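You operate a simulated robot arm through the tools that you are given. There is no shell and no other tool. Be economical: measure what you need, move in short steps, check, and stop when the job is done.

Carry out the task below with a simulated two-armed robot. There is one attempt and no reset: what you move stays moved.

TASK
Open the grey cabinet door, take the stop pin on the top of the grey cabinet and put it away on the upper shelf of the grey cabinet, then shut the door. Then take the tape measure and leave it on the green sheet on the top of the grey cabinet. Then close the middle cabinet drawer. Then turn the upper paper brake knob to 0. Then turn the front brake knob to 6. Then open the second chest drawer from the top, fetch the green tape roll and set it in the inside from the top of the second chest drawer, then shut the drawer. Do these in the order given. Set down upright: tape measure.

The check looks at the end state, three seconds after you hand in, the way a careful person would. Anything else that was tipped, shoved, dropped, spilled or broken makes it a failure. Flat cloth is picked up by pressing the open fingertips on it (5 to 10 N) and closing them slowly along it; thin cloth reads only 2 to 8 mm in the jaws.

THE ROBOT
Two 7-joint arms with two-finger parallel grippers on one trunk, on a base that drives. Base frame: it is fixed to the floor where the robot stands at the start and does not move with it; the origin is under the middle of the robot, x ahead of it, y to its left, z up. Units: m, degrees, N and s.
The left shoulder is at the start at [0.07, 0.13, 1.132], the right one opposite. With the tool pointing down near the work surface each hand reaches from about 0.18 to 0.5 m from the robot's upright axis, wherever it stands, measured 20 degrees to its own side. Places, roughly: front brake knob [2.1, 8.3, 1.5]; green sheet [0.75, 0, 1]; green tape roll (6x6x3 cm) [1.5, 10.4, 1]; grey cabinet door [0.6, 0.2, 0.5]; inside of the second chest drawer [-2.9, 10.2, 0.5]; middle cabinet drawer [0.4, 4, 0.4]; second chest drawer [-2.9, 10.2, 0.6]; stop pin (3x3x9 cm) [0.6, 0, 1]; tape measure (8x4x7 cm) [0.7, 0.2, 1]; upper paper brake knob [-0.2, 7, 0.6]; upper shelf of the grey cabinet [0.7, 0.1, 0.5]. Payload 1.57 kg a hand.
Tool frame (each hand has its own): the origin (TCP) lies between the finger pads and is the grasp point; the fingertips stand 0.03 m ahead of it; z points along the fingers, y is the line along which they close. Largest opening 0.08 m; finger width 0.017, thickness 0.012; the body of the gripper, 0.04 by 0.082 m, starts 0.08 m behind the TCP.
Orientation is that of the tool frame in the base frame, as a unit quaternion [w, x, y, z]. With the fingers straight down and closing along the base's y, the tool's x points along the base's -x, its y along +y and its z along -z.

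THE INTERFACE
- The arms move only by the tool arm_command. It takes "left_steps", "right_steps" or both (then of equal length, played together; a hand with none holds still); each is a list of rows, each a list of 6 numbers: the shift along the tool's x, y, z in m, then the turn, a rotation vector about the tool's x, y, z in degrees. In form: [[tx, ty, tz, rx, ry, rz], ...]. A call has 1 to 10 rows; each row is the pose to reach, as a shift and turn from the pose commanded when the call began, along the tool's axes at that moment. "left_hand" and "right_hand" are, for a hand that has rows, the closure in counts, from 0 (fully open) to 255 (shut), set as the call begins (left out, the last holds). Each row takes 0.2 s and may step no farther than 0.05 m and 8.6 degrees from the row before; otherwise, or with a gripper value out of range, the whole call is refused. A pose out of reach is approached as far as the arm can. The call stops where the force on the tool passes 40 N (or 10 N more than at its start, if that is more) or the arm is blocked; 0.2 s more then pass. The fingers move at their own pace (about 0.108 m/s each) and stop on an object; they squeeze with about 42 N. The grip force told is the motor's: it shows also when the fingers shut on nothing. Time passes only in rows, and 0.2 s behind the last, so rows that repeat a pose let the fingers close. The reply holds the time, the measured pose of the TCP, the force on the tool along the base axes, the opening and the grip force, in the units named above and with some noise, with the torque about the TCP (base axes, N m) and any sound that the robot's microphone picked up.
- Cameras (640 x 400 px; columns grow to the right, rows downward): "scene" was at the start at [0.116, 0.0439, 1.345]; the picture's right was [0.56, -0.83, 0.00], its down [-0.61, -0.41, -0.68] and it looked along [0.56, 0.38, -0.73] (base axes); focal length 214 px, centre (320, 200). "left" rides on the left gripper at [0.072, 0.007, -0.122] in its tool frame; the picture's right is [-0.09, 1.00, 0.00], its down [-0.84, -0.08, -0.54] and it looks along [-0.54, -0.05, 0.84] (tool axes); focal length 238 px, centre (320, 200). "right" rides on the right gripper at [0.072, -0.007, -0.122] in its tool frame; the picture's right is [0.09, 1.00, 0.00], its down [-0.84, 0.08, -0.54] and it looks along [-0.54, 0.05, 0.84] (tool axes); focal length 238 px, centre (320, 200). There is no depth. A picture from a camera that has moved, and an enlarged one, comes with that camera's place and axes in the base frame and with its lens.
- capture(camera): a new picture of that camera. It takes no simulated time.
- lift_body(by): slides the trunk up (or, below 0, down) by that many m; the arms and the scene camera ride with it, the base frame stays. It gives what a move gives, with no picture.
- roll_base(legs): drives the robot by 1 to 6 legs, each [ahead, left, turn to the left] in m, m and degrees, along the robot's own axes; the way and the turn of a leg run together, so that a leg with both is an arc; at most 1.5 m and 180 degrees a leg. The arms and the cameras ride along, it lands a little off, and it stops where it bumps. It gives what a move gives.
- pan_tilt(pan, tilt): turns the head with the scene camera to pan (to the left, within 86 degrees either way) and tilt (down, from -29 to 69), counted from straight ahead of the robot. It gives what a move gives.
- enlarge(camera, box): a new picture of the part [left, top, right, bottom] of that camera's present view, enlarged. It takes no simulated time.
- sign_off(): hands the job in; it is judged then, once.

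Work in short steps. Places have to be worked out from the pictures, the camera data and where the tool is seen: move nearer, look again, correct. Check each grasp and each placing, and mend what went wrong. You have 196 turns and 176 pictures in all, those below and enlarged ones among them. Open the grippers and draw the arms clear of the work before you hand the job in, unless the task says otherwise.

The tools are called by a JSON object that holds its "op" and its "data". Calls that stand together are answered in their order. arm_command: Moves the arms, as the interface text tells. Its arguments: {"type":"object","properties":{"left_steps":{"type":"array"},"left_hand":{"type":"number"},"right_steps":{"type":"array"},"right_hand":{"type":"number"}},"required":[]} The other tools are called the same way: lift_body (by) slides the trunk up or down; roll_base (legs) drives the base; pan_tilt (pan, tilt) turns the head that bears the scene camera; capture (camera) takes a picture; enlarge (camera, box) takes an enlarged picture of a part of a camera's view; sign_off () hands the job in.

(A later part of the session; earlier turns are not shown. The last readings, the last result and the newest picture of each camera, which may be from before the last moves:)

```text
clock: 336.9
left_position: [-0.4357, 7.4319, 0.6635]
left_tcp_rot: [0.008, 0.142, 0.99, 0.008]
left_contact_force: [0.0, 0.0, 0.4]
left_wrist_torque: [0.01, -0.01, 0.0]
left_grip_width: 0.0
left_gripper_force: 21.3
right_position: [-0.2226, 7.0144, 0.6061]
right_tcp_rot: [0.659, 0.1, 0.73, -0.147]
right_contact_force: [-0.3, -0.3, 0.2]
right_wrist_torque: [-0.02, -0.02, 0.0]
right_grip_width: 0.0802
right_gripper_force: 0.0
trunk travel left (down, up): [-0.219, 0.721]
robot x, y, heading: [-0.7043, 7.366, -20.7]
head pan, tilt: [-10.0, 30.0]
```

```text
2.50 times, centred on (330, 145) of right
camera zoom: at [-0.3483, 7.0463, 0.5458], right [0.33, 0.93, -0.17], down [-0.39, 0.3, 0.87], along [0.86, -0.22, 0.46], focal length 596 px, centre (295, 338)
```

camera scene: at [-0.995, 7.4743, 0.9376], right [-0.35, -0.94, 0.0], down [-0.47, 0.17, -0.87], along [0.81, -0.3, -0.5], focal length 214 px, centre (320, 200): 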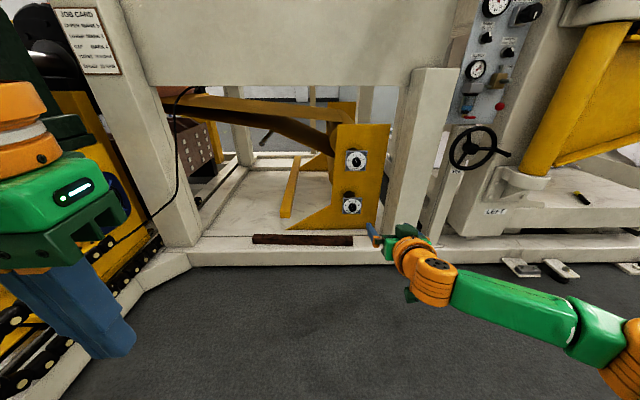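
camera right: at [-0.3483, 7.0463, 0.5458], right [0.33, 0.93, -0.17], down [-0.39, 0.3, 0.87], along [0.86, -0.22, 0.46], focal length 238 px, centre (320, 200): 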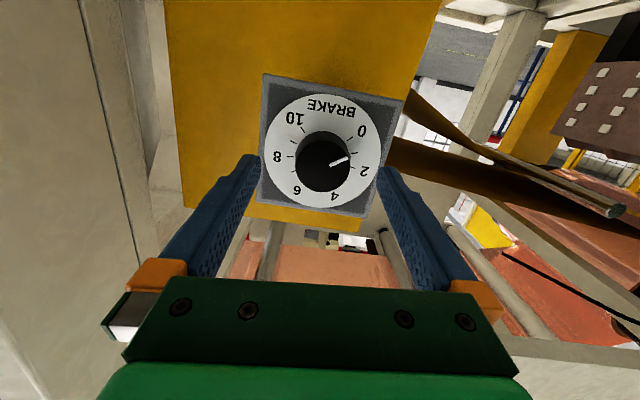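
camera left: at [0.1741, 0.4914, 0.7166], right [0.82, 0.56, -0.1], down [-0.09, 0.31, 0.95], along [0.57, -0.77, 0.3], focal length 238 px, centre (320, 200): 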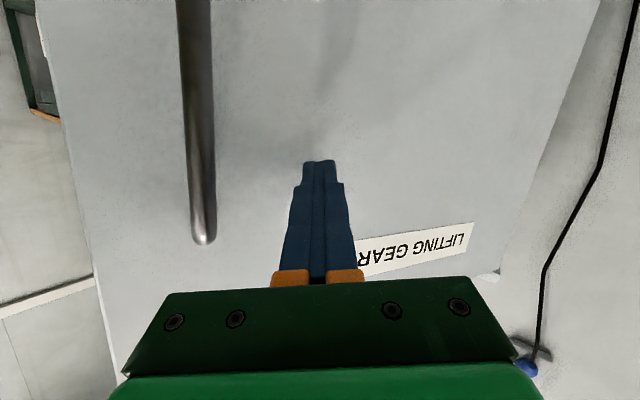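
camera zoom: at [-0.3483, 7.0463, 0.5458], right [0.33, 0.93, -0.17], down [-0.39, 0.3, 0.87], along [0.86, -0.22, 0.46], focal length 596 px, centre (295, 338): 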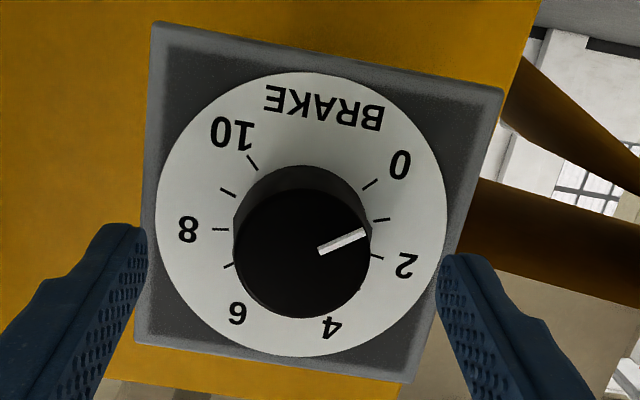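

Careful calibration with the ticks gives about 0.4, so I need ≈11° more counter-clockwise. I move 12 mm in, grip, and turn 11°.

{"op": "arm_command", "data": {"right_steps": [[0, -0.006, 0.006, 0, 0, 0], [0, -0.006, 0.011, 0, 0, 0]]}}

{"op": "arm_command", "data": {"right_steps": [[0, 0, 0, 0, 0, 0], [0, 0, 0, 0, 0, 0], [0, 0, 0, 0, 0, 0]], "right_hand": 255}}

{"op": "arm_command", "data": {"right_steps": [[0, 0, 0, 0, 0, -4], [0, 0, 0, 0, 0, -8], [0, 0, 0, 0, 0, -11], [0, 0, 0, 0, 0, -11]]}}

{"op": "arm_command", "data": {"right_steps": [[0, 0, 0, 0, 0, 0], [0, 0, 0, 0, 0, 0], [0, 0, 0, 0, 0, 0]], "right_hand": 0}}

{"op": "enlarge", "data": {"camera": "right", "box": [250, 65, 410, 225]}}

```text
clock: 337.5
left_position: [-0.4361, 7.4328, 0.6633]
left_tcp_rot: [0.009, 0.141, 0.99, 0.008]
left_contact_force: [0.5, 1.1, 0.7]
left_wrist_torque: [-0.02, 0.03, 0.01]
left_grip_width: 0.0001
left_gripper_force: 21.4
right_position: [-0.2137, 7.0039, 0.6062]
right_tcp_rot: [0.659, 0.1, 0.731, -0.148]
right_contact_force: [-1.1, 0.1, 0.0]
right_wrist_torque: [0.0, 0.02, 0.02]
right_grip_width: 0.0799
right_gripper_force: 0.1
trunk travel left (down, up): [-0.219, 0.721]
robot x, y, heading: [-0.7034, 7.365, -20.8]
head pan, tilt: [-10.0, 30.0]
```

```text
clock: 338.3
left_position: [-0.4359, 7.4361, 0.6624]
left_tcp_rot: [0.008, 0.139, 0.99, 0.006]
left_contact_force: [0.1, 1.2, 0.4]
left_wrist_torque: [0.01, 0.01, 0.01]
left_grip_width: 0.0
left_gripper_force: 21.2
right_position: [-0.2118, 7.0107, 0.6056]
right_tcp_rot: [0.659, 0.095, 0.732, -0.146]
right_contact_force: [1.5, 26.7, -8.9]
right_wrist_torque: [0.15, -0.1, 1.14]
right_grip_width: 0.0386
right_gripper_force: 43.9
trunk travel left (down, up): [-0.219, 0.721]
robot x, y, heading: [-0.7035, 7.3677, -20.5]
head pan, tilt: [-10.0, 30.0]
```

```text
clock: 339.3
left_position: [-0.4348, 7.4368, 0.6616]
left_tcp_rot: [0.008, 0.139, 0.99, 0.005]
left_contact_force: [0.1, 0.3, 0.6]
left_wrist_torque: [0.02, 0.0, 0.01]
left_grip_width: 0.0
left_gripper_force: 21.5
right_position: [-0.212, 7.0105, 0.6067]
right_tcp_rot: [0.643, 0.023, 0.737, -0.208]
right_contact_force: [9.0, 33.1, -8.7]
right_wrist_torque: [1.07, 0.09, 1.0]
right_grip_width: 0.0389
right_gripper_force: 44.4
trunk travel left (down, up): [-0.219, 0.721]
robot x, y, heading: [-0.7029, 7.3611, -20.7]
head pan, tilt: [-10.0, 30.0]
```

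```text
clock: 340.1
left_position: [-0.4365, 7.4323, 0.6641]
left_tcp_rot: [0.009, 0.141, 0.99, 0.009]
left_contact_force: [-0.4, -0.7, -0.1]
left_wrist_torque: [0.04, -0.03, -0.03]
left_grip_width: 0.0002
left_gripper_force: 21.6
right_position: [-0.2168, 7.0043, 0.6073]
right_tcp_rot: [0.642, 0.029, 0.736, -0.21]
right_contact_force: [-0.5, -0.1, 0.1]
right_wrist_torque: [0.03, 0.01, -0.01]
right_grip_width: 0.0798
right_gripper_force: 0.2
trunk travel left (down, up): [-0.219, 0.721]
robot x, y, heading: [-0.7033, 7.3642, -20.8]
head pan, tilt: [-10.0, 30.0]
```

```text
2.50 times, centred on (330, 145) of right
camera zoom: at [-0.3449, 7.0243, 0.5497], right [0.3, 0.89, -0.36], down [-0.34, 0.45, 0.83], along [0.89, -0.13, 0.43], focal length 596 px, centre (295, 338)
```

zoom: 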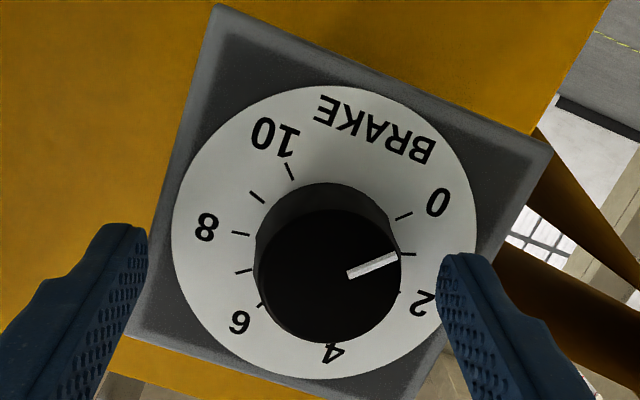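

By line direction against the ticks the pointer is now at 0 (within ~0.07). I back away, raise, and return along the same way toward the bench lane.

{"op": "roll_base", "data": {"legs": [[-0.45, 0, 0]]}}

{"op": "arm_command", "data": {"right_steps": [[0, 0, 0, 0, 0, 7.5], [0, 0, 0, 0, 0, 15]]}}

{"op": "lift_body", "data": {"by": 0.35}}

{"op": "roll_base", "data": {"legs": [[0, 0, 106], [1.4, 0, 0], [0.45, 0, 0], [0, 0, -72], [1.0, 0, 0]]}}

```text
clock: 342.8
left_position: [-0.8675, 7.5946, 0.6643]
left_tcp_rot: [0.009, 0.142, 0.99, 0.009]
left_contact_force: [0.0, -0.1, -0.6]
left_wrist_torque: [-0.03, -0.01, -0.04]
left_grip_width: 0.0002
left_gripper_force: 21.4
right_position: [-0.647, 7.1678, 0.6056]
right_tcp_rot: [0.642, 0.032, 0.736, -0.211]
right_contact_force: [0.5, 0.6, 0.2]
right_wrist_torque: [-0.01, -0.03, 0.02]
right_grip_width: 0.08
right_gripper_force: 0.0
trunk travel left (down, up): [-0.219, 0.721]
robot x, y, heading: [-1.1345, 7.5265, -20.7]
head pan, tilt: [-10.0, 30.0]
```

```text
clock: 343.4
left_position: [-0.8681, 7.5947, 0.663]
left_tcp_rot: [0.009, 0.143, 0.99, 0.009]
left_contact_force: [-0.3, 0.9, 0.2]
left_wrist_torque: [0.03, -0.05, 0.01]
left_grip_width: 0.0
left_gripper_force: 21.4
right_position: [-0.6477, 7.1671, 0.6054]
right_tcp_rot: [0.664, 0.127, 0.726, -0.125]
right_contact_force: [-0.3, 0.9, -0.9]
right_wrist_torque: [0.02, 0.02, -0.04]
right_grip_width: 0.0798
right_gripper_force: 0.0
trunk travel left (down, up): [-0.219, 0.721]
robot x, y, heading: [-1.132, 7.5294, -20.9]
head pan, tilt: [-10.0, 30.0]
```

```text
clock: 346.9
left_position: [-0.868, 7.5939, 1.013]
left_tcp_rot: [0.009, 0.142, 0.99, 0.008]
left_contact_force: [0.3, 0.5, 0.7]
left_wrist_torque: [-0.01, 0.03, 0.02]
left_grip_width: 0.0
left_gripper_force: 21.3
right_position: [-0.6478, 7.167, 0.9556]
right_tcp_rot: [0.665, 0.127, 0.726, -0.125]
right_contact_force: [0.0, 0.7, -0.5]
right_wrist_torque: [-0.01, -0.02, -0.02]
right_grip_width: 0.08
right_gripper_force: 0.1
trunk travel left (down, up): [-0.569, 0.371]
robot x, y, heading: [-1.1373, 7.5287, -20.9]
head pan, tilt: [-10.0, 30.0]
```

```text
clock: 368.4
left_position: [-0.0083, 9.8724, 1.0128]
left_tcp_rot: [0.006, -0.194, 0.981, 0.011]
left_contact_force: [-0.8, -0.2, -0.2]
left_wrist_torque: [0.02, 0.0, 0.0]
left_grip_width: 0.0
left_gripper_force: 21.0
right_position: [0.4319, 9.677, 0.9553]
right_tcp_rot: [0.669, -0.122, 0.726, 0.103]
right_contact_force: [0.3, 0.5, -0.4]
right_wrist_torque: [-0.01, 0.01, 0.0]
right_grip_width: 0.0802
right_gripper_force: 0.0
trunk travel left (down, up): [-0.569, 0.371]
robot x, y, heading: [-0.1767, 9.6544, 18.1]
head pan, tilt: [-10.0, 30.0]
```

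I raise fully, turn into the lane and check the view before driving in.

{"op": "lift_body", "data": {"by": 0.36}}

{"op": "roll_base", "data": {"legs": [[0, 0, -36], [0.9, 0, 0]]}}

{"op": "pan_tilt", "data": {"pan": -15, "tilt": 20}}

{"op": "capture", "data": {"camera": "scene"}}

```text
clock: 371.9
left_position: [-0.0089, 9.8735, 1.3726]
left_tcp_rot: [0.006, -0.194, 0.981, 0.01]
left_contact_force: [-0.4, -1.0, -0.2]
left_wrist_torque: [0.02, 0.03, -0.02]
left_grip_width: 0.0
left_gripper_force: 20.9
right_position: [0.4318, 9.6778, 1.3161]
right_tcp_rot: [0.668, -0.122, 0.727, 0.103]
right_contact_force: [0.4, 0.7, -0.6]
right_wrist_torque: [0.01, 0.0, 0.0]
right_grip_width: 0.0799
right_gripper_force: 0.1
trunk travel left (down, up): [-0.929, 0.011]
robot x, y, heading: [-0.1758, 9.6517, 18.1]
head pan, tilt: [-10.0, 30.0]
```

```text
clock: 378.3
left_position: [0.937, 9.4615, 1.3736]
left_tcp_rot: [0.009, 0.119, 0.993, 0.008]
left_contact_force: [0.9, 0.1, -0.4]
left_wrist_torque: [0.01, 0.0, -0.01]
left_grip_width: 0.0
left_gripper_force: 21.4
right_position: [1.1788, 9.0452, 1.3159]
right_tcp_rot: [0.667, 0.109, 0.729, -0.11]
right_contact_force: [0.3, 1.1, 0.3]
right_wrist_torque: [0.0, 0.03, 0.01]
right_grip_width: 0.0797
right_gripper_force: 0.1
trunk travel left (down, up): [-0.929, 0.011]
robot x, y, heading: [0.67, 9.3801, -18.0]
head pan, tilt: [-10.0, 30.0]
```

```text
clock: 379.1
left_position: [0.9397, 9.4611, 1.3742]
left_tcp_rot: [0.01, 0.118, 0.993, 0.009]
left_contact_force: [-0.1, 0.1, -0.1]
left_wrist_torque: [0.01, -0.01, 0.0]
left_grip_width: 0.0
left_gripper_force: 21.1
right_position: [1.1787, 9.0425, 1.3162]
right_tcp_rot: [0.667, 0.109, 0.729, -0.109]
right_contact_force: [0.3, -0.7, 0.0]
right_wrist_torque: [-0.04, 0.0, 0.02]
right_grip_width: 0.0801
right_gripper_force: 0.0
trunk travel left (down, up): [-0.929, 0.011]
robot x, y, heading: [0.6738, 9.384, -18.1]
head pan, tilt: [-15.0, 20.0]
```

```text
49 pictures are left
camera scene: at [0.7995, 9.3156, 1.5466], right [-0.55, -0.84, 0.0], down [-0.29, 0.19, -0.94], along [0.79, -0.51, -0.34], focal length 214 px, centre (320, 200)
```

scene: 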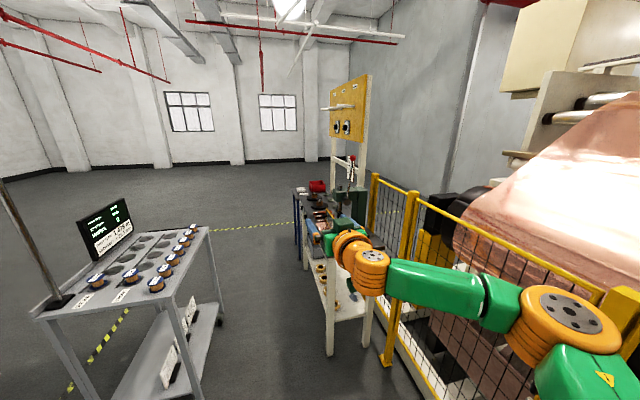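

Triangulation puts the FRONT knob at (2.075, 8.265, 1.51), about 0.62 m from the lane's middle. The right elbow would stick out toward the bench if I drive in forwards, so I turn round here and reverse into the lane in the orientation that passed before.

{"op": "roll_base", "data": {"legs": [[-0.4, 0, 0], [0, 0, 90], [0, 0, 89]]}}

```text
clock: 389.2
left_position: [0.0284, 9.4301, 1.3727]
left_tcp_rot: [0.009, 0.992, -0.122, -0.009]
left_contact_force: [-1.3, -0.2, 0.5]
left_wrist_torque: [0.0, -0.02, 0.01]
left_grip_width: 0.0
left_gripper_force: 21.2
right_position: [-0.2085, 9.8485, 1.3154]
right_tcp_rot: [-0.112, 0.728, -0.112, -0.667]
right_contact_force: [-0.2, -0.6, 0.1]
right_wrist_torque: [0.02, 0.01, -0.01]
right_grip_width: 0.0799
right_gripper_force: 0.1
trunk travel left (down, up): [-0.929, 0.011]
robot x, y, heading: [0.2946, 9.5065, 161.4]
head pan, tilt: [-15.0, 20.0]
```

{"op": "roll_base", "data": {"legs": [[0, -0.055, -0.6], [-1.2, 0, 0], [-1.1, 0, 0]]}}

{"op": "pan_tilt", "data": {"pan": 60, "tilt": 15}}

{"op": "capture", "data": {"camera": "scene"}}

```text
clock: 400.9
left_position: [2.1948, 8.7645, 1.3744]
left_tcp_rot: [0.009, 0.991, -0.13, -0.009]
left_contact_force: [-0.4, -0.5, 0.3]
left_wrist_torque: [0.01, -0.02, -0.03]
left_grip_width: 0.0
left_gripper_force: 21.8
right_position: [1.9632, 9.1869, 1.3138]
right_tcp_rot: [-0.117, 0.729, -0.118, -0.665]
right_contact_force: [-0.5, 1.3, 0.3]
right_wrist_torque: [0.04, 0.01, 0.01]
right_grip_width: 0.0798
right_gripper_force: 0.1
trunk travel left (down, up): [-0.929, 0.011]
robot x, y, heading: [2.4601, 8.8376, 160.4]
head pan, tilt: [-15.0, 20.0]
```

```text
clock: 402.4
left_position: [2.1961, 8.7639, 1.3725]
left_tcp_rot: [0.009, 0.991, -0.13, -0.01]
left_contact_force: [0.0, 0.3, 0.4]
left_wrist_torque: [0.02, 0.02, 0.0]
left_grip_width: 0.0
left_gripper_force: 20.4
right_position: [1.9655, 9.1875, 1.3151]
right_tcp_rot: [-0.117, 0.728, -0.118, -0.665]
right_contact_force: [-0.2, -0.6, 0.0]
right_wrist_torque: [-0.05, -0.01, -0.04]
right_grip_width: 0.0799
right_gripper_force: 0.0
trunk travel left (down, up): [-0.929, 0.011]
robot x, y, heading: [2.4608, 8.8387, 160.5]
head pan, tilt: [60.0, 15.0]
```

```text
48 pictures are left
camera scene: at [2.3442, 8.7908, 1.5547], right [-0.65, 0.76, 0.0], down [0.2, 0.17, -0.97], along [-0.73, -0.63, -0.26], focal length 214 px, centre (320, 200)
```

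scene: 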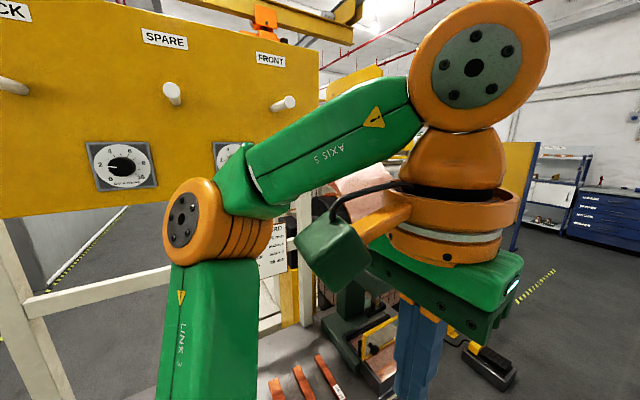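

FRONT dial confirmed behind the left elbow. I step 8 cm away from the board, then turn left 90° to face it.

{"op": "roll_base", "data": {"legs": [[0, -0.08, 0], [0, 0, 45], [0, 0, 45]]}}

{"op": "pan_tilt", "data": {"pan": -15, "tilt": 10}}

{"op": "capture", "data": {"camera": "scene"}}

```text
clock: 407.6
left_position: [2.5708, 8.6468, 1.3734]
left_tcp_rot: [0.012, 0.783, 0.622, 0.0]
left_contact_force: [-0.2, 0.7, -0.3]
left_wrist_torque: [-0.01, -0.02, 0.0]
left_grip_width: 0.0
left_gripper_force: 20.8
right_position: [2.1543, 8.4032, 1.3149]
right_tcp_rot: [0.397, 0.591, 0.44, -0.547]
right_contact_force: [-0.2, 0.1, 0.2]
right_wrist_torque: [-0.02, -0.01, 0.0]
right_grip_width: 0.0801
right_gripper_force: 0.2
trunk travel left (down, up): [-0.929, 0.011]
robot x, y, heading: [2.4904, 8.9092, -107.6]
head pan, tilt: [60.0, 15.0]
```

```text
clock: 409.1
left_position: [2.5709, 8.6481, 1.3736]
left_tcp_rot: [0.013, 0.783, 0.622, 0.0]
left_contact_force: [0.1, -0.4, 0.5]
left_wrist_torque: [-0.02, 0.02, 0.01]
left_grip_width: 0.0
left_gripper_force: 21.3
right_position: [2.1552, 8.404, 1.3165]
right_tcp_rot: [0.397, 0.59, 0.44, -0.548]
right_contact_force: [0.9, -1.3, 0.7]
right_wrist_torque: [0.0, 0.02, -0.02]
right_grip_width: 0.0799
right_gripper_force: 0.0
trunk travel left (down, up): [-0.929, 0.011]
robot x, y, heading: [2.4933, 8.9131, -107.9]
head pan, tilt: [-15.0, 10.0]
```

```text
47 pictures are left
camera scene: at [2.4245, 8.7847, 1.5629], right [-0.84, 0.54, 0.0], down [0.09, 0.15, -0.98], along [-0.53, -0.83, -0.17], focal length 214 px, centre (320, 200)
```

scene: 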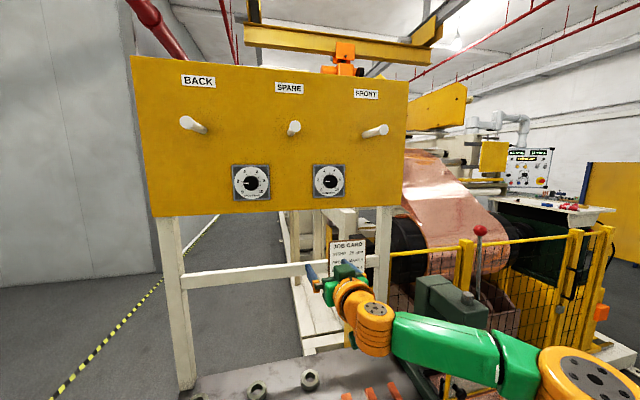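

Two dials: the right one is nearest the FRONT label and matches the given place (2.07, 8.28, 1.51). I zoom to read it.

{"op": "enlarge", "data": {"camera": "scene", "box": [299, 155, 359, 205]}}

```text
8.00 times, centred on (329, 180) of scene
camera zoom: at [2.4245, 8.7847, 1.5629], right [-0.84, 0.54, 0.0], down [0.09, 0.15, -0.98], along [-0.53, -0.83, -0.17], focal length 1716 px, centre (248, 360)
```

zoom: 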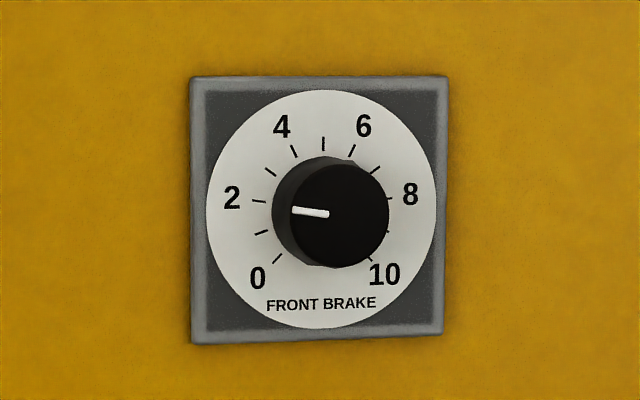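

It is the FRONT BRAKE dial, reading about 1.9; turning to 6 needs about +111° clockwise. The knob is 15 cm ahead, 5 cm right and 19 cm above the right hand; I raise the hand by arm.

{"op": "arm_command", "data": {"right_steps": [[-0.04, 0, 0, 0, 0, 0], [-0.08, 0, 0, 0, 0, 0], [-0.12, 0, 0, 0, 0, 0], [-0.16, 0, 0, 0, 0, 0], [-0.19, 0, 0, 0, 0, 0], [-0.19, 0, 0, 0, 0, 0]]}}

{"op": "capture", "data": {"camera": "right"}}

```text
clock: 410.5
left_position: [2.5722, 8.6473, 1.3726]
left_tcp_rot: [0.013, 0.783, 0.622, 0.0]
left_contact_force: [0.9, -0.4, 0.4]
left_wrist_torque: [0.02, -0.05, 0.02]
left_grip_width: 0.0001
left_gripper_force: 21.6
right_position: [2.1541, 8.3841, 1.5022]
right_tcp_rot: [0.397, 0.591, 0.44, -0.548]
right_contact_force: [0.7, 0.3, -0.7]
right_wrist_torque: [0.0, -0.02, 0.04]
right_grip_width: 0.08
right_gripper_force: 0.0
trunk travel left (down, up): [-0.929, 0.011]
robot x, y, heading: [2.4934, 8.9107, -107.4]
head pan, tilt: [-15.0, 10.0]
```

```text
45 pictures are left
camera right: at [2.1834, 8.5098, 1.4418], right [0.95, -0.29, -0.11], down [0.22, 0.42, 0.88], along [-0.21, -0.86, 0.46], focal length 238 px, centre (320, 200)
```

right: 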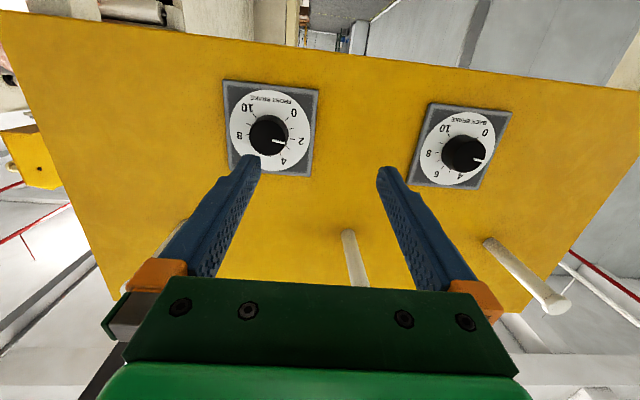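

The hand reaches. The FRONT knob is ~12.5 cm ahead and 5.7 cm to the right. I shift right by base, pre-turn the hand -44°, and approach partway.

{"op": "arm_command", "data": {"right_steps": [[0, 0, 0, 0, 0, -8], [0, 0, 0, 0, 0, -16], [0, 0, 0, 0, 0, -24], [0, 0, 0, 0, 0, -32], [0, 0, 0, 0, 0, -40], [0, 0, 0, 0, 0, -44]]}}

{"op": "roll_base", "data": {"legs": [[0, -0.057, -1], [0.05, 0, 0]]}}

{"op": "capture", "data": {"camera": "right"}}

{"op": "enlarge", "data": {"camera": "scene", "box": [270, 130, 410, 250]}}

```text
clock: 411.9
left_position: [2.5716, 8.6479, 1.3741]
left_tcp_rot: [0.013, 0.783, 0.622, 0.0]
left_contact_force: [0.1, 0.0, 1.0]
left_wrist_torque: [0.05, 0.0, -0.02]
left_grip_width: 0.0
left_gripper_force: 21.5
right_position: [2.1613, 8.3852, 1.5026]
right_tcp_rot: [-0.196, -0.408, -0.616, 0.645]
right_contact_force: [0.2, 0.6, -0.2]
right_wrist_torque: [0.02, -0.01, -0.01]
right_grip_width: 0.0799
right_gripper_force: 0.1
right hand out of reach, approached as far as the arm can: row 5, 6
trunk travel left (down, up): [-0.929, 0.011]
robot x, y, heading: [2.4891, 8.9101, -107.6]
head pan, tilt: [-15.0, 10.0]
```

```text
clock: 413.4
left_position: [2.4968, 8.6283, 1.3751]
left_tcp_rot: [0.016, 0.789, 0.615, -0.003]
left_contact_force: [-0.3, 0.2, 1.1]
left_wrist_torque: [-0.1, 0.06, 0.03]
left_grip_width: 0.0
left_gripper_force: 21.1
right_position: [2.08, 8.3735, 1.507]
right_tcp_rot: [-0.193, -0.413, -0.609, 0.649]
right_contact_force: [0.1, 0.7, 0.7]
right_wrist_torque: [0.02, -0.01, 0.0]
right_grip_width: 0.08
right_gripper_force: 0.0
trunk travel left (down, up): [-0.929, 0.011]
robot x, y, heading: [2.4187, 8.8863, -108.7]
head pan, tilt: [-15.0, 10.0]
```

```text
44 pictures are left
camera right: at [2.0692, 8.5087, 1.4661], right [0.7, -0.16, -0.7], down [0.71, 0.29, 0.64], along [0.1, -0.94, 0.31], focal length 238 px, centre (320, 200)
```

right: 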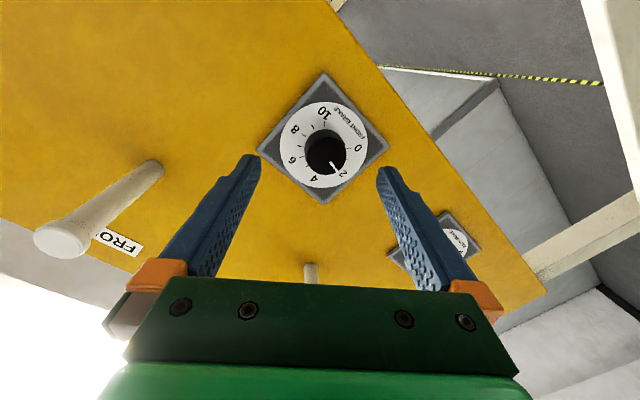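

```text
3.33 times, centred on (340, 190) of scene
camera zoom: at [2.3531, 8.7692, 1.564], right [-0.83, 0.55, 0.0], down [0.1, 0.14, -0.99], along [-0.55, -0.82, -0.17], focal length 715 px, centre (253, 233)
```

zoom: 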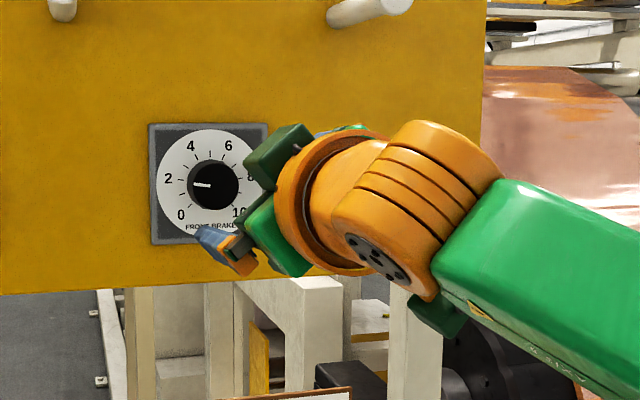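

Both cameras agree: knob front at (2.063, 8.280, 1.505), 9.4 cm ahead and 1.2 cm left of the hand's axis. I correct and advance so the fingertips pass the knob front by about 1 cm.

{"op": "roll_base", "data": {"legs": [[0.04, 0.012, 0], [0.035, 0, 0]]}}

{"op": "capture", "data": {"camera": "right"}}

```text
clock: 414.7
left_position: [2.4864, 8.5538, 1.3746]
left_tcp_rot: [0.015, 0.788, 0.615, -0.004]
left_contact_force: [-0.8, 0.3, 1.3]
left_wrist_torque: [0.01, -0.02, -0.01]
left_grip_width: 0.0
left_gripper_force: 21.8
right_position: [2.0695, 8.2988, 1.5073]
right_tcp_rot: [-0.192, -0.412, -0.61, 0.649]
right_contact_force: [4.3, 11.7, -1.2]
right_wrist_torque: [-0.4, 0.1, -0.42]
right_grip_width: 0.0798
right_gripper_force: 0.0
trunk travel left (down, up): [-0.929, 0.011]
robot x, y, heading: [2.4076, 8.8084, -108.5]
head pan, tilt: [-15.0, 10.0]
```

```text
42 pictures are left
camera right: at [2.0583, 8.4346, 1.4662], right [0.7, -0.16, -0.7], down [0.71, 0.29, 0.64], along [0.1, -0.94, 0.31], focal length 238 px, centre (320, 200)
```

right: 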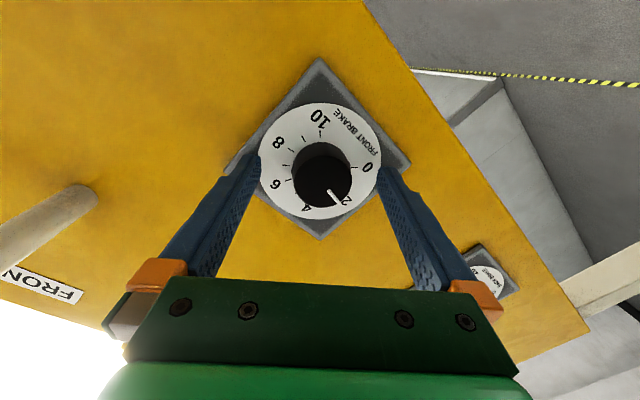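

Fingertips just touch the plate with the knob centred. I pull back 4 mm, grip, and turn clockwise.

{"op": "arm_command", "data": {"right_steps": [[0, 0, -0.005, 0, 0, 0], [0, 0, -0.005, 0, 0, 0]]}}

{"op": "arm_command", "data": {"right_steps": [[0, 0, 0, 0, 0, 0], [0, 0, 0, 0, 0, 0], [0, 0, 0, 0, 0, 0]], "right_hand": 255}}

{"op": "arm_command", "data": {"right_steps": [[0, 0, 0, 0, 0, 8], [0, 0, 0, 0, 0, 16], [0, 0, 0, 0, 0, 24], [0, 0, 0, 0, 0, 32], [0, 0, 0, 0, 0, 40], [0, 0, 0, 0, 0, 48], [0, 0, 0, 0, 0, 56], [0, 0, 0, 0, 0, 64], [0, 0, 0, 0, 0, 72], [0, 0, 0, 0, 0, 80]]}}

{"op": "enlarge", "data": {"camera": "right", "box": [220, 80, 420, 240]}}

```text
clock: 415.3
left_position: [2.4843, 8.5492, 1.3745]
left_tcp_rot: [0.014, 0.789, 0.614, -0.002]
left_contact_force: [0.1, -0.1, 0.7]
left_wrist_torque: [0.01, 0.01, -0.03]
left_grip_width: 0.0
left_gripper_force: 21.2
right_position: [2.0698, 8.299, 1.5072]
right_tcp_rot: [-0.192, -0.412, -0.611, 0.648]
right_contact_force: [1.1, 4.8, 4.5]
right_wrist_torque: [-0.28, 0.18, -0.22]
right_grip_width: 0.08
right_gripper_force: 0.1
trunk travel left (down, up): [-0.929, 0.011]
robot x, y, heading: [2.4076, 8.8065, -108.9]
head pan, tilt: [-15.0, 10.0]
```

```text
clock: 416.1
left_position: [2.482, 8.5489, 1.3741]
left_tcp_rot: [0.015, 0.789, 0.615, -0.002]
left_contact_force: [-0.4, 0.5, 0.0]
left_wrist_torque: [0.0, -0.01, -0.02]
left_grip_width: 0.0001
left_gripper_force: 21.4
right_position: [2.0679, 8.298, 1.5044]
right_tcp_rot: [-0.192, -0.415, -0.61, 0.647]
right_contact_force: [-0.9, 6.1, -1.2]
right_wrist_torque: [-0.59, 0.24, -0.49]
right_grip_width: 0.0392
right_gripper_force: 45.0
trunk travel left (down, up): [-0.929, 0.011]
robot x, y, heading: [2.4078, 8.807, -108.5]
head pan, tilt: [-15.0, 10.0]
```

```text
clock: 418.3
left_position: [2.4869, 8.546, 1.3731]
left_tcp_rot: [0.013, 0.788, 0.615, -0.002]
left_contact_force: [-0.2, -0.7, 0.3]
left_wrist_torque: [0.03, 0.0, 0.02]
left_grip_width: 0.0
left_gripper_force: 21.5
right_position: [2.0729, 8.2952, 1.5052]
right_tcp_rot: [0.563, 0.71, 0.202, -0.373]
right_contact_force: [4.1, 4.0, -5.3]
right_wrist_torque: [0.07, 0.07, 0.74]
right_grip_width: 0.0394
right_gripper_force: 45.0
trunk travel left (down, up): [-0.929, 0.011]
robot x, y, heading: [2.4038, 8.8072, -108.8]
head pan, tilt: [-15.0, 10.0]
```

```text
2.50 times, centred on (320, 160) of right
camera zoom: at [2.1497, 8.4038, 1.4571], right [0.76, -0.3, 0.58], down [-0.32, 0.6, 0.73], along [-0.56, -0.74, 0.37], focal length 596 px, centre (320, 300)
```

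zoom: 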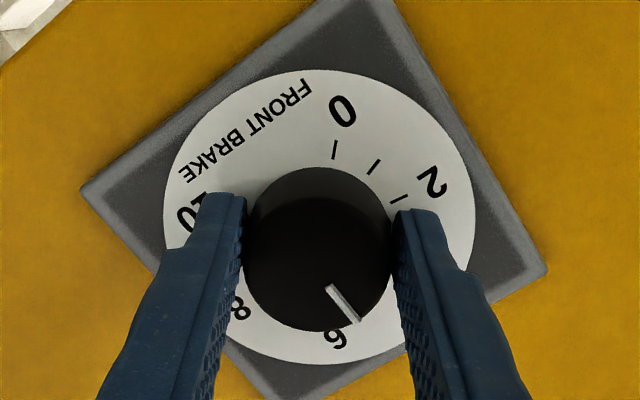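

The pointer shows about 4.8. I turn a further 32°.

{"op": "arm_command", "data": {"right_steps": [[0, 0, 0, 0, 0, 8], [0, 0, 0, 0, 0, 16], [0, 0, 0, 0, 0, 24], [0, 0, 0, 0, 0, 32], [0, 0, 0, 0, 0, 32]]}}

{"op": "arm_command", "data": {"right_steps": [[0, 0, 0, 0, 0, 0], [0, 0, 0, 0, 0, 0], [0, 0, 0, 0, 0, 0]], "right_hand": 0}}

{"op": "roll_base", "data": {"legs": [[-0.1, 0, 0]]}}

{"op": "enlarge", "data": {"camera": "scene", "box": [270, 150, 360, 225]}}

{"op": "enlarge", "data": {"camera": "right", "box": [240, 80, 400, 210]}}

```text
clock: 419.5
left_position: [2.489, 8.5462, 1.374]
left_tcp_rot: [0.012, 0.789, 0.615, -0.002]
left_contact_force: [0.5, 0.1, 0.6]
left_wrist_torque: [0.01, -0.01, -0.01]
left_grip_width: 0.0
left_gripper_force: 21.3
right_position: [2.074, 8.296, 1.5062]
right_tcp_rot: [0.644, 0.737, 0.0, -0.203]
right_contact_force: [7.6, 2.9, -1.2]
right_wrist_torque: [-0.31, 0.0, 1.37]
right_grip_width: 0.0394
right_gripper_force: 44.6
trunk travel left (down, up): [-0.929, 0.011]
robot x, y, heading: [2.4101, 8.8077, -108.7]
head pan, tilt: [-15.0, 10.0]
```

```text
clock: 420.3
left_position: [2.4851, 8.5483, 1.3737]
left_tcp_rot: [0.014, 0.789, 0.615, -0.002]
left_contact_force: [-0.2, -0.1, 0.8]
left_wrist_torque: [-0.01, -0.04, 0.01]
left_grip_width: 0.0
left_gripper_force: 21.3
right_position: [2.0692, 8.2993, 1.5058]
right_tcp_rot: [0.644, 0.737, -0.001, -0.204]
right_contact_force: [2.3, 5.1, 0.8]
right_wrist_torque: [-0.27, 0.09, 0.05]
right_grip_width: 0.0797
right_gripper_force: 0.1
trunk travel left (down, up): [-0.929, 0.011]
robot x, y, heading: [2.4074, 8.8076, -108.5]
head pan, tilt: [-15.0, 10.0]
```

```text
clock: 421.4
left_position: [2.5104, 8.625, 1.3712]
left_tcp_rot: [0.01, 0.788, 0.616, 0.003]
left_contact_force: [-0.4, -0.3, -0.4]
left_wrist_torque: [0.05, -0.02, 0.0]
left_grip_width: 0.0
left_gripper_force: 21.1
right_position: [2.0954, 8.3725, 1.4981]
right_tcp_rot: [0.638, 0.743, 0.0, -0.203]
right_contact_force: [-0.7, -1.2, -0.1]
right_wrist_torque: [0.01, 0.01, -0.04]
right_grip_width: 0.0802
right_gripper_force: 0.0
trunk travel left (down, up): [-0.929, 0.011]
robot x, y, heading: [2.4398, 8.901, -108.6]
head pan, tilt: [-15.0, 10.0]
```

```text
5.33 times, centred on (315, 188) of scene
camera zoom: at [2.3668, 8.7631, 1.5614], right [-0.83, 0.55, 0.0], down [0.1, 0.15, -0.98], along [-0.54, -0.82, -0.18], focal length 1144 px, centre (347, 267)
```

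zoom: 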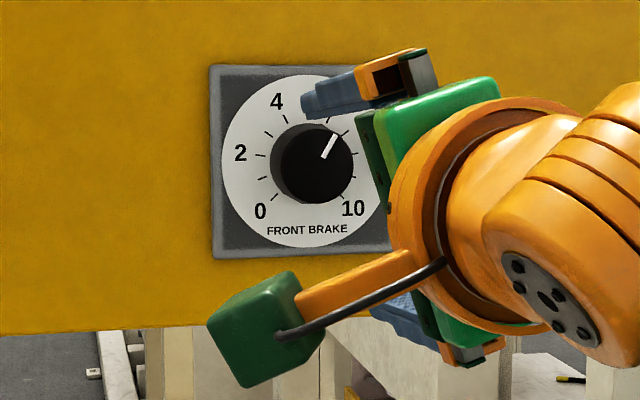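

```text
3.08 times, centred on (320, 145) of right
camera zoom: at [2.1956, 8.4718, 1.4822], right [0.34, -0.21, 0.92], down [-0.59, 0.72, 0.38], along [-0.74, -0.67, 0.12], focal length 733 px, centre (320, 369)
```

zoom: 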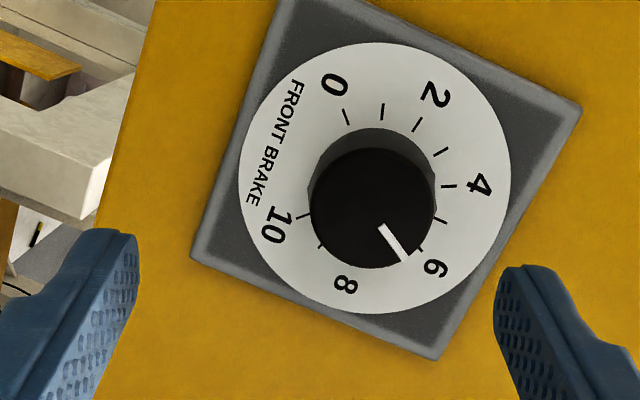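

Correcting for perspective, the two views give 5.94 and 6.16: the FRONT brake stands at 6. I restore the hand's roll and height, turn back and drive out of the lane.

{"op": "arm_command", "data": {"right_steps": [[0, 0, 0, 0, 0, -8], [0, 0, 0, 0, 0, -16], [0, 0, 0, 0, 0, -24], [0, 0, 0, 0, 0, -32], [0, 0, 0, 0, 0, -40], [0, 0, 0, 0, 0, -48], [0, 0, 0, 0, 0, -56], [0, 0, 0, 0, 0, -64], [0, 0, 0, 0, 0, -68]], "right_hand": 0}}

{"op": "arm_command", "data": {"right_steps": [[0.04, 0, 0, 0, 0, 0], [0.08, 0, 0, 0, 0, 0], [0.12, 0, 0, 0, 0, 0], [0.16, 0, 0, 0, 0, 0], [0.19, 0, 0, 0, 0, 0]]}}

{"op": "roll_base", "data": {"legs": [[0, 0, -45], [0, 0, -45], [1.2, 0, 0], [1.1, 0, 0]]}}

{"op": "pan_tilt", "data": {"pan": -80, "tilt": 20}}

{"op": "capture", "data": {"camera": "scene"}}

```text
clock: 423.4
left_position: [2.5145, 8.6354, 1.3723]
left_tcp_rot: [0.013, 0.789, 0.615, -0.001]
left_contact_force: [0.6, 0.3, -0.2]
left_wrist_torque: [0.01, -0.01, -0.02]
left_grip_width: 0.0
left_gripper_force: 21.4
right_position: [2.1007, 8.3842, 1.5019]
right_tcp_rot: [0.418, 0.613, 0.413, -0.528]
right_contact_force: [-0.1, 0.6, -0.4]
right_wrist_torque: [0.02, 0.03, -0.02]
right_grip_width: 0.0797
right_gripper_force: 0.1
trunk travel left (down, up): [-0.929, 0.011]
robot x, y, heading: [2.4383, 8.9015, -108.5]
head pan, tilt: [-15.0, 10.0]
```

```text
clock: 424.6
left_position: [2.5137, 8.6362, 1.3738]
left_tcp_rot: [0.013, 0.788, 0.615, -0.001]
left_contact_force: [0.6, -0.7, 0.3]
left_wrist_torque: [0.03, 0.02, 0.0]
left_grip_width: 0.0
left_gripper_force: 20.9
right_position: [2.1175, 8.3976, 1.3136]
right_tcp_rot: [0.419, 0.613, 0.412, -0.527]
right_contact_force: [0.1, -0.6, 0.0]
right_wrist_torque: [-0.01, 0.0, -0.01]
right_grip_width: 0.0799
right_gripper_force: 0.1
trunk travel left (down, up): [-0.929, 0.011]
robot x, y, heading: [2.4378, 8.9013, -108.5]
head pan, tilt: [-15.0, 10.0]
```

```text
clock: 439.8
left_position: [0.0264, 9.4552, 1.3732]
left_tcp_rot: [0.01, 0.996, -0.091, -0.01]
left_contact_force: [-0.3, 0.0, -0.2]
left_wrist_torque: [-0.02, 0.01, -0.04]
left_grip_width: 0.0001
left_gripper_force: 21.3
right_position: [-0.2361, 9.8361, 1.3149]
right_tcp_rot: [-0.056, 0.729, -0.119, -0.672]
right_contact_force: [-0.1, -0.9, 0.1]
right_wrist_torque: [0.0, -0.01, -0.02]
right_grip_width: 0.0799
right_gripper_force: 0.0
trunk travel left (down, up): [-0.929, 0.011]
robot x, y, heading: [0.2839, 9.5449, 164.9]
head pan, tilt: [-15.0, 10.0]
```

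```text
clock: 441.2
left_position: [0.0251, 9.4564, 1.3738]
left_tcp_rot: [0.009, 0.996, -0.092, -0.009]
left_contact_force: [0.8, 0.0, -1.1]
left_wrist_torque: [0.0, -0.01, -0.01]
left_grip_width: 0.0001
left_gripper_force: 21.9
right_position: [-0.2379, 9.8367, 1.3153]
right_tcp_rot: [-0.055, 0.73, -0.118, -0.671]
right_contact_force: [0.5, 0.3, -0.1]
right_wrist_torque: [-0.01, 0.0, -0.02]
right_grip_width: 0.08
right_gripper_force: 0.0
trunk travel left (down, up): [-0.929, 0.011]
robot x, y, heading: [0.2833, 9.5492, 165.1]
head pan, tilt: [-80.0, 20.0]
```

```text
38 pictures are left
camera scene: at [0.2448, 9.6527, 1.5466], right [1.0, -0.09, 0.0], down [-0.03, -0.34, -0.94], along [0.08, 0.94, -0.34], focal length 214 px, centre (320, 200)
```

scene: 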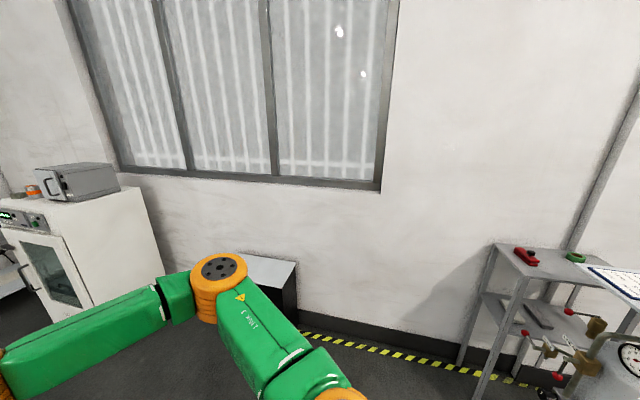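

The green tape roll is on the small table at about (1.48, 10.38, 0.97), as stated. First the chest: I drive over to it.

{"op": "roll_base", "data": {"legs": [[0, 0, 4], [1.1, 0, 0], [0.85, 0, 0], [0, 0, -8]]}}

{"op": "pan_tilt", "data": {"pan": 0, "tilt": 35}}

{"op": "capture", "data": {"camera": "scene"}}

```text
clock: 452.1
left_position: [-1.9307, 9.8606, 1.3728]
left_tcp_rot: [0.008, 0.992, -0.128, -0.009]
left_contact_force: [0.4, -0.6, -0.2]
left_wrist_torque: [0.05, 0.04, 0.02]
left_grip_width: 0.0002
left_gripper_force: 21.1
right_position: [-2.1647, 10.2595, 1.3163]
right_tcp_rot: [-0.082, 0.724, -0.145, -0.669]
right_contact_force: [0.9, -0.7, -0.5]
right_wrist_torque: [0.0, -0.02, -0.03]
right_grip_width: 0.08
right_gripper_force: 0.1
trunk travel left (down, up): [-0.929, 0.011]
robot x, y, heading: [-1.6664, 9.937, 160.9]
head pan, tilt: [-80.0, 20.0]
```

```text
clock: 453.7
left_position: [-1.9309, 9.8611, 1.3729]
left_tcp_rot: [0.009, 0.992, -0.128, -0.01]
left_contact_force: [0.0, 0.1, 0.2]
left_wrist_torque: [0.01, 0.02, 0.02]
left_grip_width: 0.0002
left_gripper_force: 21.6
right_position: [-2.166, 10.2615, 1.3148]
right_tcp_rot: [-0.081, 0.724, -0.147, -0.669]
right_contact_force: [-0.6, 0.0, -0.9]
right_wrist_torque: [0.02, -0.02, 0.0]
right_grip_width: 0.0799
right_gripper_force: 0.1
trunk travel left (down, up): [-0.929, 0.011]
robot x, y, heading: [-1.6644, 9.9344, 160.8]
head pan, tilt: [0.0, 35.0]
```

```text
37 pictures are left
camera scene: at [-1.7951, 9.9796, 1.5227], right [0.33, 0.94, 0.0], down [0.54, -0.19, -0.82], along [-0.77, 0.27, -0.57], focal length 214 px, centre (320, 200)
```

scene: 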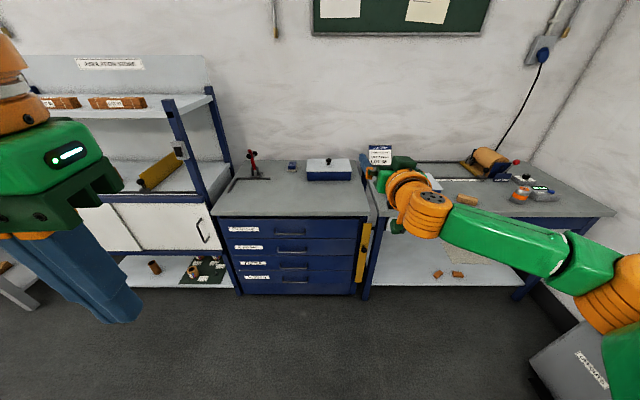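

The chest has four drawers with bar handles; I enlarge to locate the second handle.

{"op": "enlarge", "data": {"camera": "scene", "box": [210, 200, 380, 305]}}

```text
3.76 times, centred on (295, 252) of scene
camera zoom: at [-1.7951, 9.9796, 1.5227], right [0.33, 0.94, 0.0], down [0.54, -0.19, -0.82], along [-0.77, 0.27, -0.57], focal length 807 px, centre (414, 2)
```

zoom: 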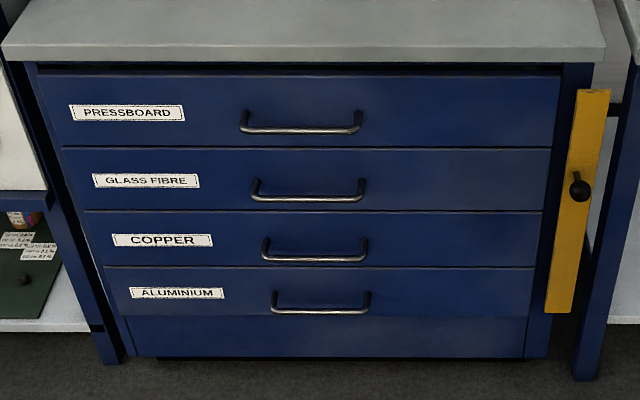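

I will grip the "GLASS FIBRE" handle with the right hand rolled 90°. First I roll the hand, shift the base 30 cm left and lower the trunk.

{"op": "arm_command", "data": {"right_steps": [[0, 0, 0, 0, 0, 8.5], [0, 0, 0, 0, 0, 17], [0, 0, 0, 0, 0, 25.5], [0, 0, 0, 0, 0, 34], [0, 0, 0, 0, 0, 42.5], [0, 0, 0, 0, 0, 51], [0, 0, 0, 0, 0, 59.5], [0, 0, 0, 0, 0, 68], [0, 0, 0, 0, 0, 76.5], [0, 0, 0, 0, 0, 85]]}}

{"op": "roll_base", "data": {"legs": [[0, 0.29, 0]]}}

{"op": "lift_body", "data": {"by": -0.4}}

{"op": "lift_body", "data": {"by": -0.3}}

{"op": "capture", "data": {"camera": "scene"}}

{"op": "capture", "data": {"camera": "right"}}

```text
clock: 455.9
left_position: [-1.931, 9.8622, 1.374]
left_tcp_rot: [0.009, 0.992, -0.129, -0.009]
left_contact_force: [0.6, -0.4, 0.0]
left_wrist_torque: [0.0, 0.0, 0.0]
left_grip_width: 0.0
left_gripper_force: 21.2
right_position: [-2.1644, 10.2611, 1.314]
right_tcp_rot: [-0.393, -0.434, 0.597, 0.547]
right_contact_force: [0.8, -0.3, 1.1]
right_wrist_torque: [0.01, -0.01, 0.03]
right_grip_width: 0.0799
right_gripper_force: 0.1
trunk travel left (down, up): [-0.929, 0.011]
robot x, y, heading: [-1.663, 9.9317, 160.7]
head pan, tilt: [0.0, 35.0]
```

```text
clock: 457.9
left_position: [-2.0272, 9.5867, 1.3738]
left_tcp_rot: [0.01, 0.992, -0.129, -0.009]
left_contact_force: [0.1, 0.2, 0.0]
left_wrist_torque: [-0.01, 0.01, -0.02]
left_grip_width: 0.0
left_gripper_force: 21.0
right_position: [-2.2596, 9.9847, 1.3148]
right_tcp_rot: [-0.393, -0.434, 0.598, 0.547]
right_contact_force: [-0.7, 0.2, -0.6]
right_wrist_torque: [-0.01, -0.03, 0.03]
right_grip_width: 0.0798
right_gripper_force: 0.0
trunk travel left (down, up): [-0.929, 0.011]
robot x, y, heading: [-1.7622, 9.6541, 160.6]
head pan, tilt: [0.0, 35.0]
```

```text
clock: 461.7
left_position: [-2.0284, 9.5825, 0.9745]
left_tcp_rot: [0.008, 0.992, -0.128, -0.009]
left_contact_force: [-1.1, 2.0, -1.2]
left_wrist_torque: [-0.01, 0.0, 0.0]
left_grip_width: 0.0
left_gripper_force: 22.0
right_position: [-2.2617, 9.9822, 0.9139]
right_tcp_rot: [-0.392, -0.435, 0.598, 0.548]
right_contact_force: [-0.1, 0.4, 0.3]
right_wrist_torque: [-0.01, -0.02, 0.02]
right_grip_width: 0.0801
right_gripper_force: 0.1
trunk travel left (down, up): [-0.529, 0.411]
robot x, y, heading: [-1.761, 9.6562, 160.9]
head pan, tilt: [0.0, 35.0]
```

```text
clock: 464.7
left_position: [-2.029, 9.5824, 0.6727]
left_tcp_rot: [0.008, 0.992, -0.129, -0.008]
left_contact_force: [0.2, 1.2, 0.5]
left_wrist_torque: [0.01, 0.01, 0.02]
left_grip_width: 0.0001
left_gripper_force: 21.7
right_position: [-2.262, 9.9828, 0.6147]
right_tcp_rot: [-0.392, -0.436, 0.597, 0.548]
right_contact_force: [-0.4, -0.9, -0.2]
right_wrist_torque: [0.01, 0.0, -0.01]
right_grip_width: 0.0801
right_gripper_force: 0.1
trunk travel left (down, up): [-0.229, 0.711]
robot x, y, heading: [-1.7619, 9.6558, 160.6]
head pan, tilt: [0.0, 35.0]
```

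```text
35 pictures are left
camera scene: at [-1.8926, 9.7, 0.8228], right [0.33, 0.94, 0.0], down [0.54, -0.19, -0.82], along [-0.77, 0.27, -0.57], focal length 214 px, centre (320, 200)
```

scene: 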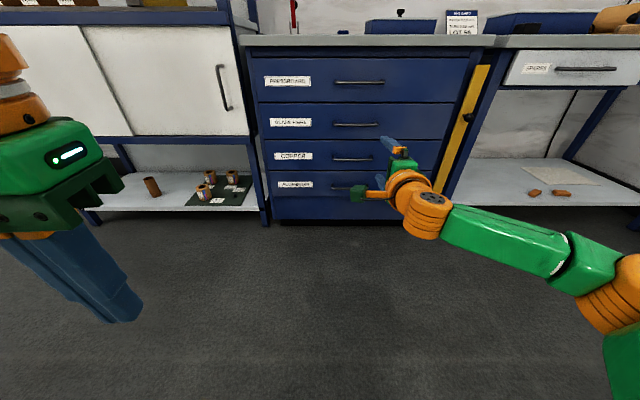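

```text
34 pictures are left
camera right: at [-2.1691, 9.8754, 0.619], right [-0.12, -0.07, 0.99], down [0.77, 0.63, 0.13], along [-0.63, 0.78, -0.02], focal length 238 px, centre (320, 200)
```

right: 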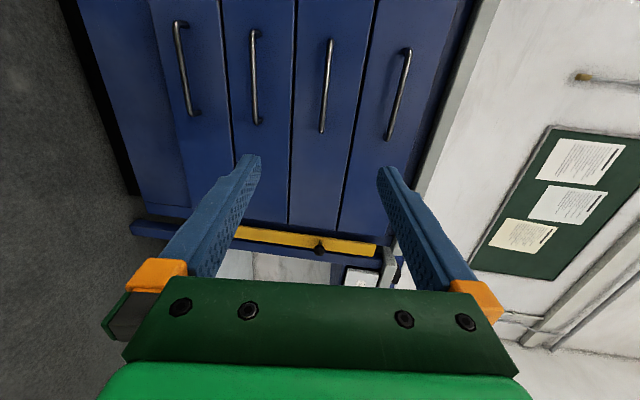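

Three sightings agree: second handle at (-2.62, 10.095, 0.595), 37.5 cm ahead. I lower 2 cm and drive in.

{"op": "lift_body", "data": {"by": -0.02}}

{"op": "roll_base", "data": {"legs": [[0.2, 0.01, 0], [0.155, 0, 0]]}}

{"op": "capture", "data": {"camera": "right"}}

```text
clock: 465.4
left_position: [-2.0279, 9.5823, 0.6536]
left_tcp_rot: [0.009, 0.992, -0.129, -0.009]
left_contact_force: [-0.3, 1.0, 0.4]
left_wrist_torque: [0.0, 0.0, 0.01]
left_grip_width: 0.0
left_gripper_force: 21.3
right_position: [-2.2609, 9.9809, 0.5939]
right_tcp_rot: [-0.392, -0.436, 0.596, 0.548]
right_contact_force: [-0.3, 0.0, -0.4]
right_wrist_torque: [0.03, 0.0, 0.01]
right_grip_width: 0.0799
right_gripper_force: 0.1
trunk travel left (down, up): [-0.209, 0.731]
robot x, y, heading: [-1.7623, 9.6565, 160.8]
head pan, tilt: [0.0, 35.0]
```

```text
clock: 468.0
left_position: [-2.3652, 9.6885, 0.6536]
left_tcp_rot: [0.009, 0.992, -0.128, -0.009]
left_contact_force: [-0.3, 0.3, -0.1]
left_wrist_torque: [0.03, 0.03, 0.04]
left_grip_width: 0.0002
left_gripper_force: 21.7
right_position: [-2.5987, 10.0876, 0.5933]
right_tcp_rot: [-0.392, -0.436, 0.597, 0.548]
right_contact_force: [-0.2, -0.2, 0.3]
right_wrist_torque: [-0.01, 0.03, -0.01]
right_grip_width: 0.08
right_gripper_force: 0.0
trunk travel left (down, up): [-0.209, 0.731]
robot x, y, heading: [-2.1016, 9.7621, 160.8]
head pan, tilt: [0.0, 35.0]
```

```text
33 pictures are left
camera right: at [-2.5066, 9.9828, 0.5988], right [-0.12, -0.07, 0.99], down [0.77, 0.63, 0.13], along [-0.63, 0.78, -0.02], focal length 238 px, centre (320, 200)
```

right: 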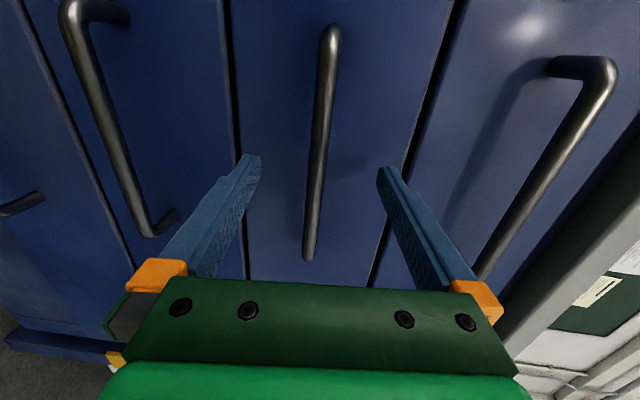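

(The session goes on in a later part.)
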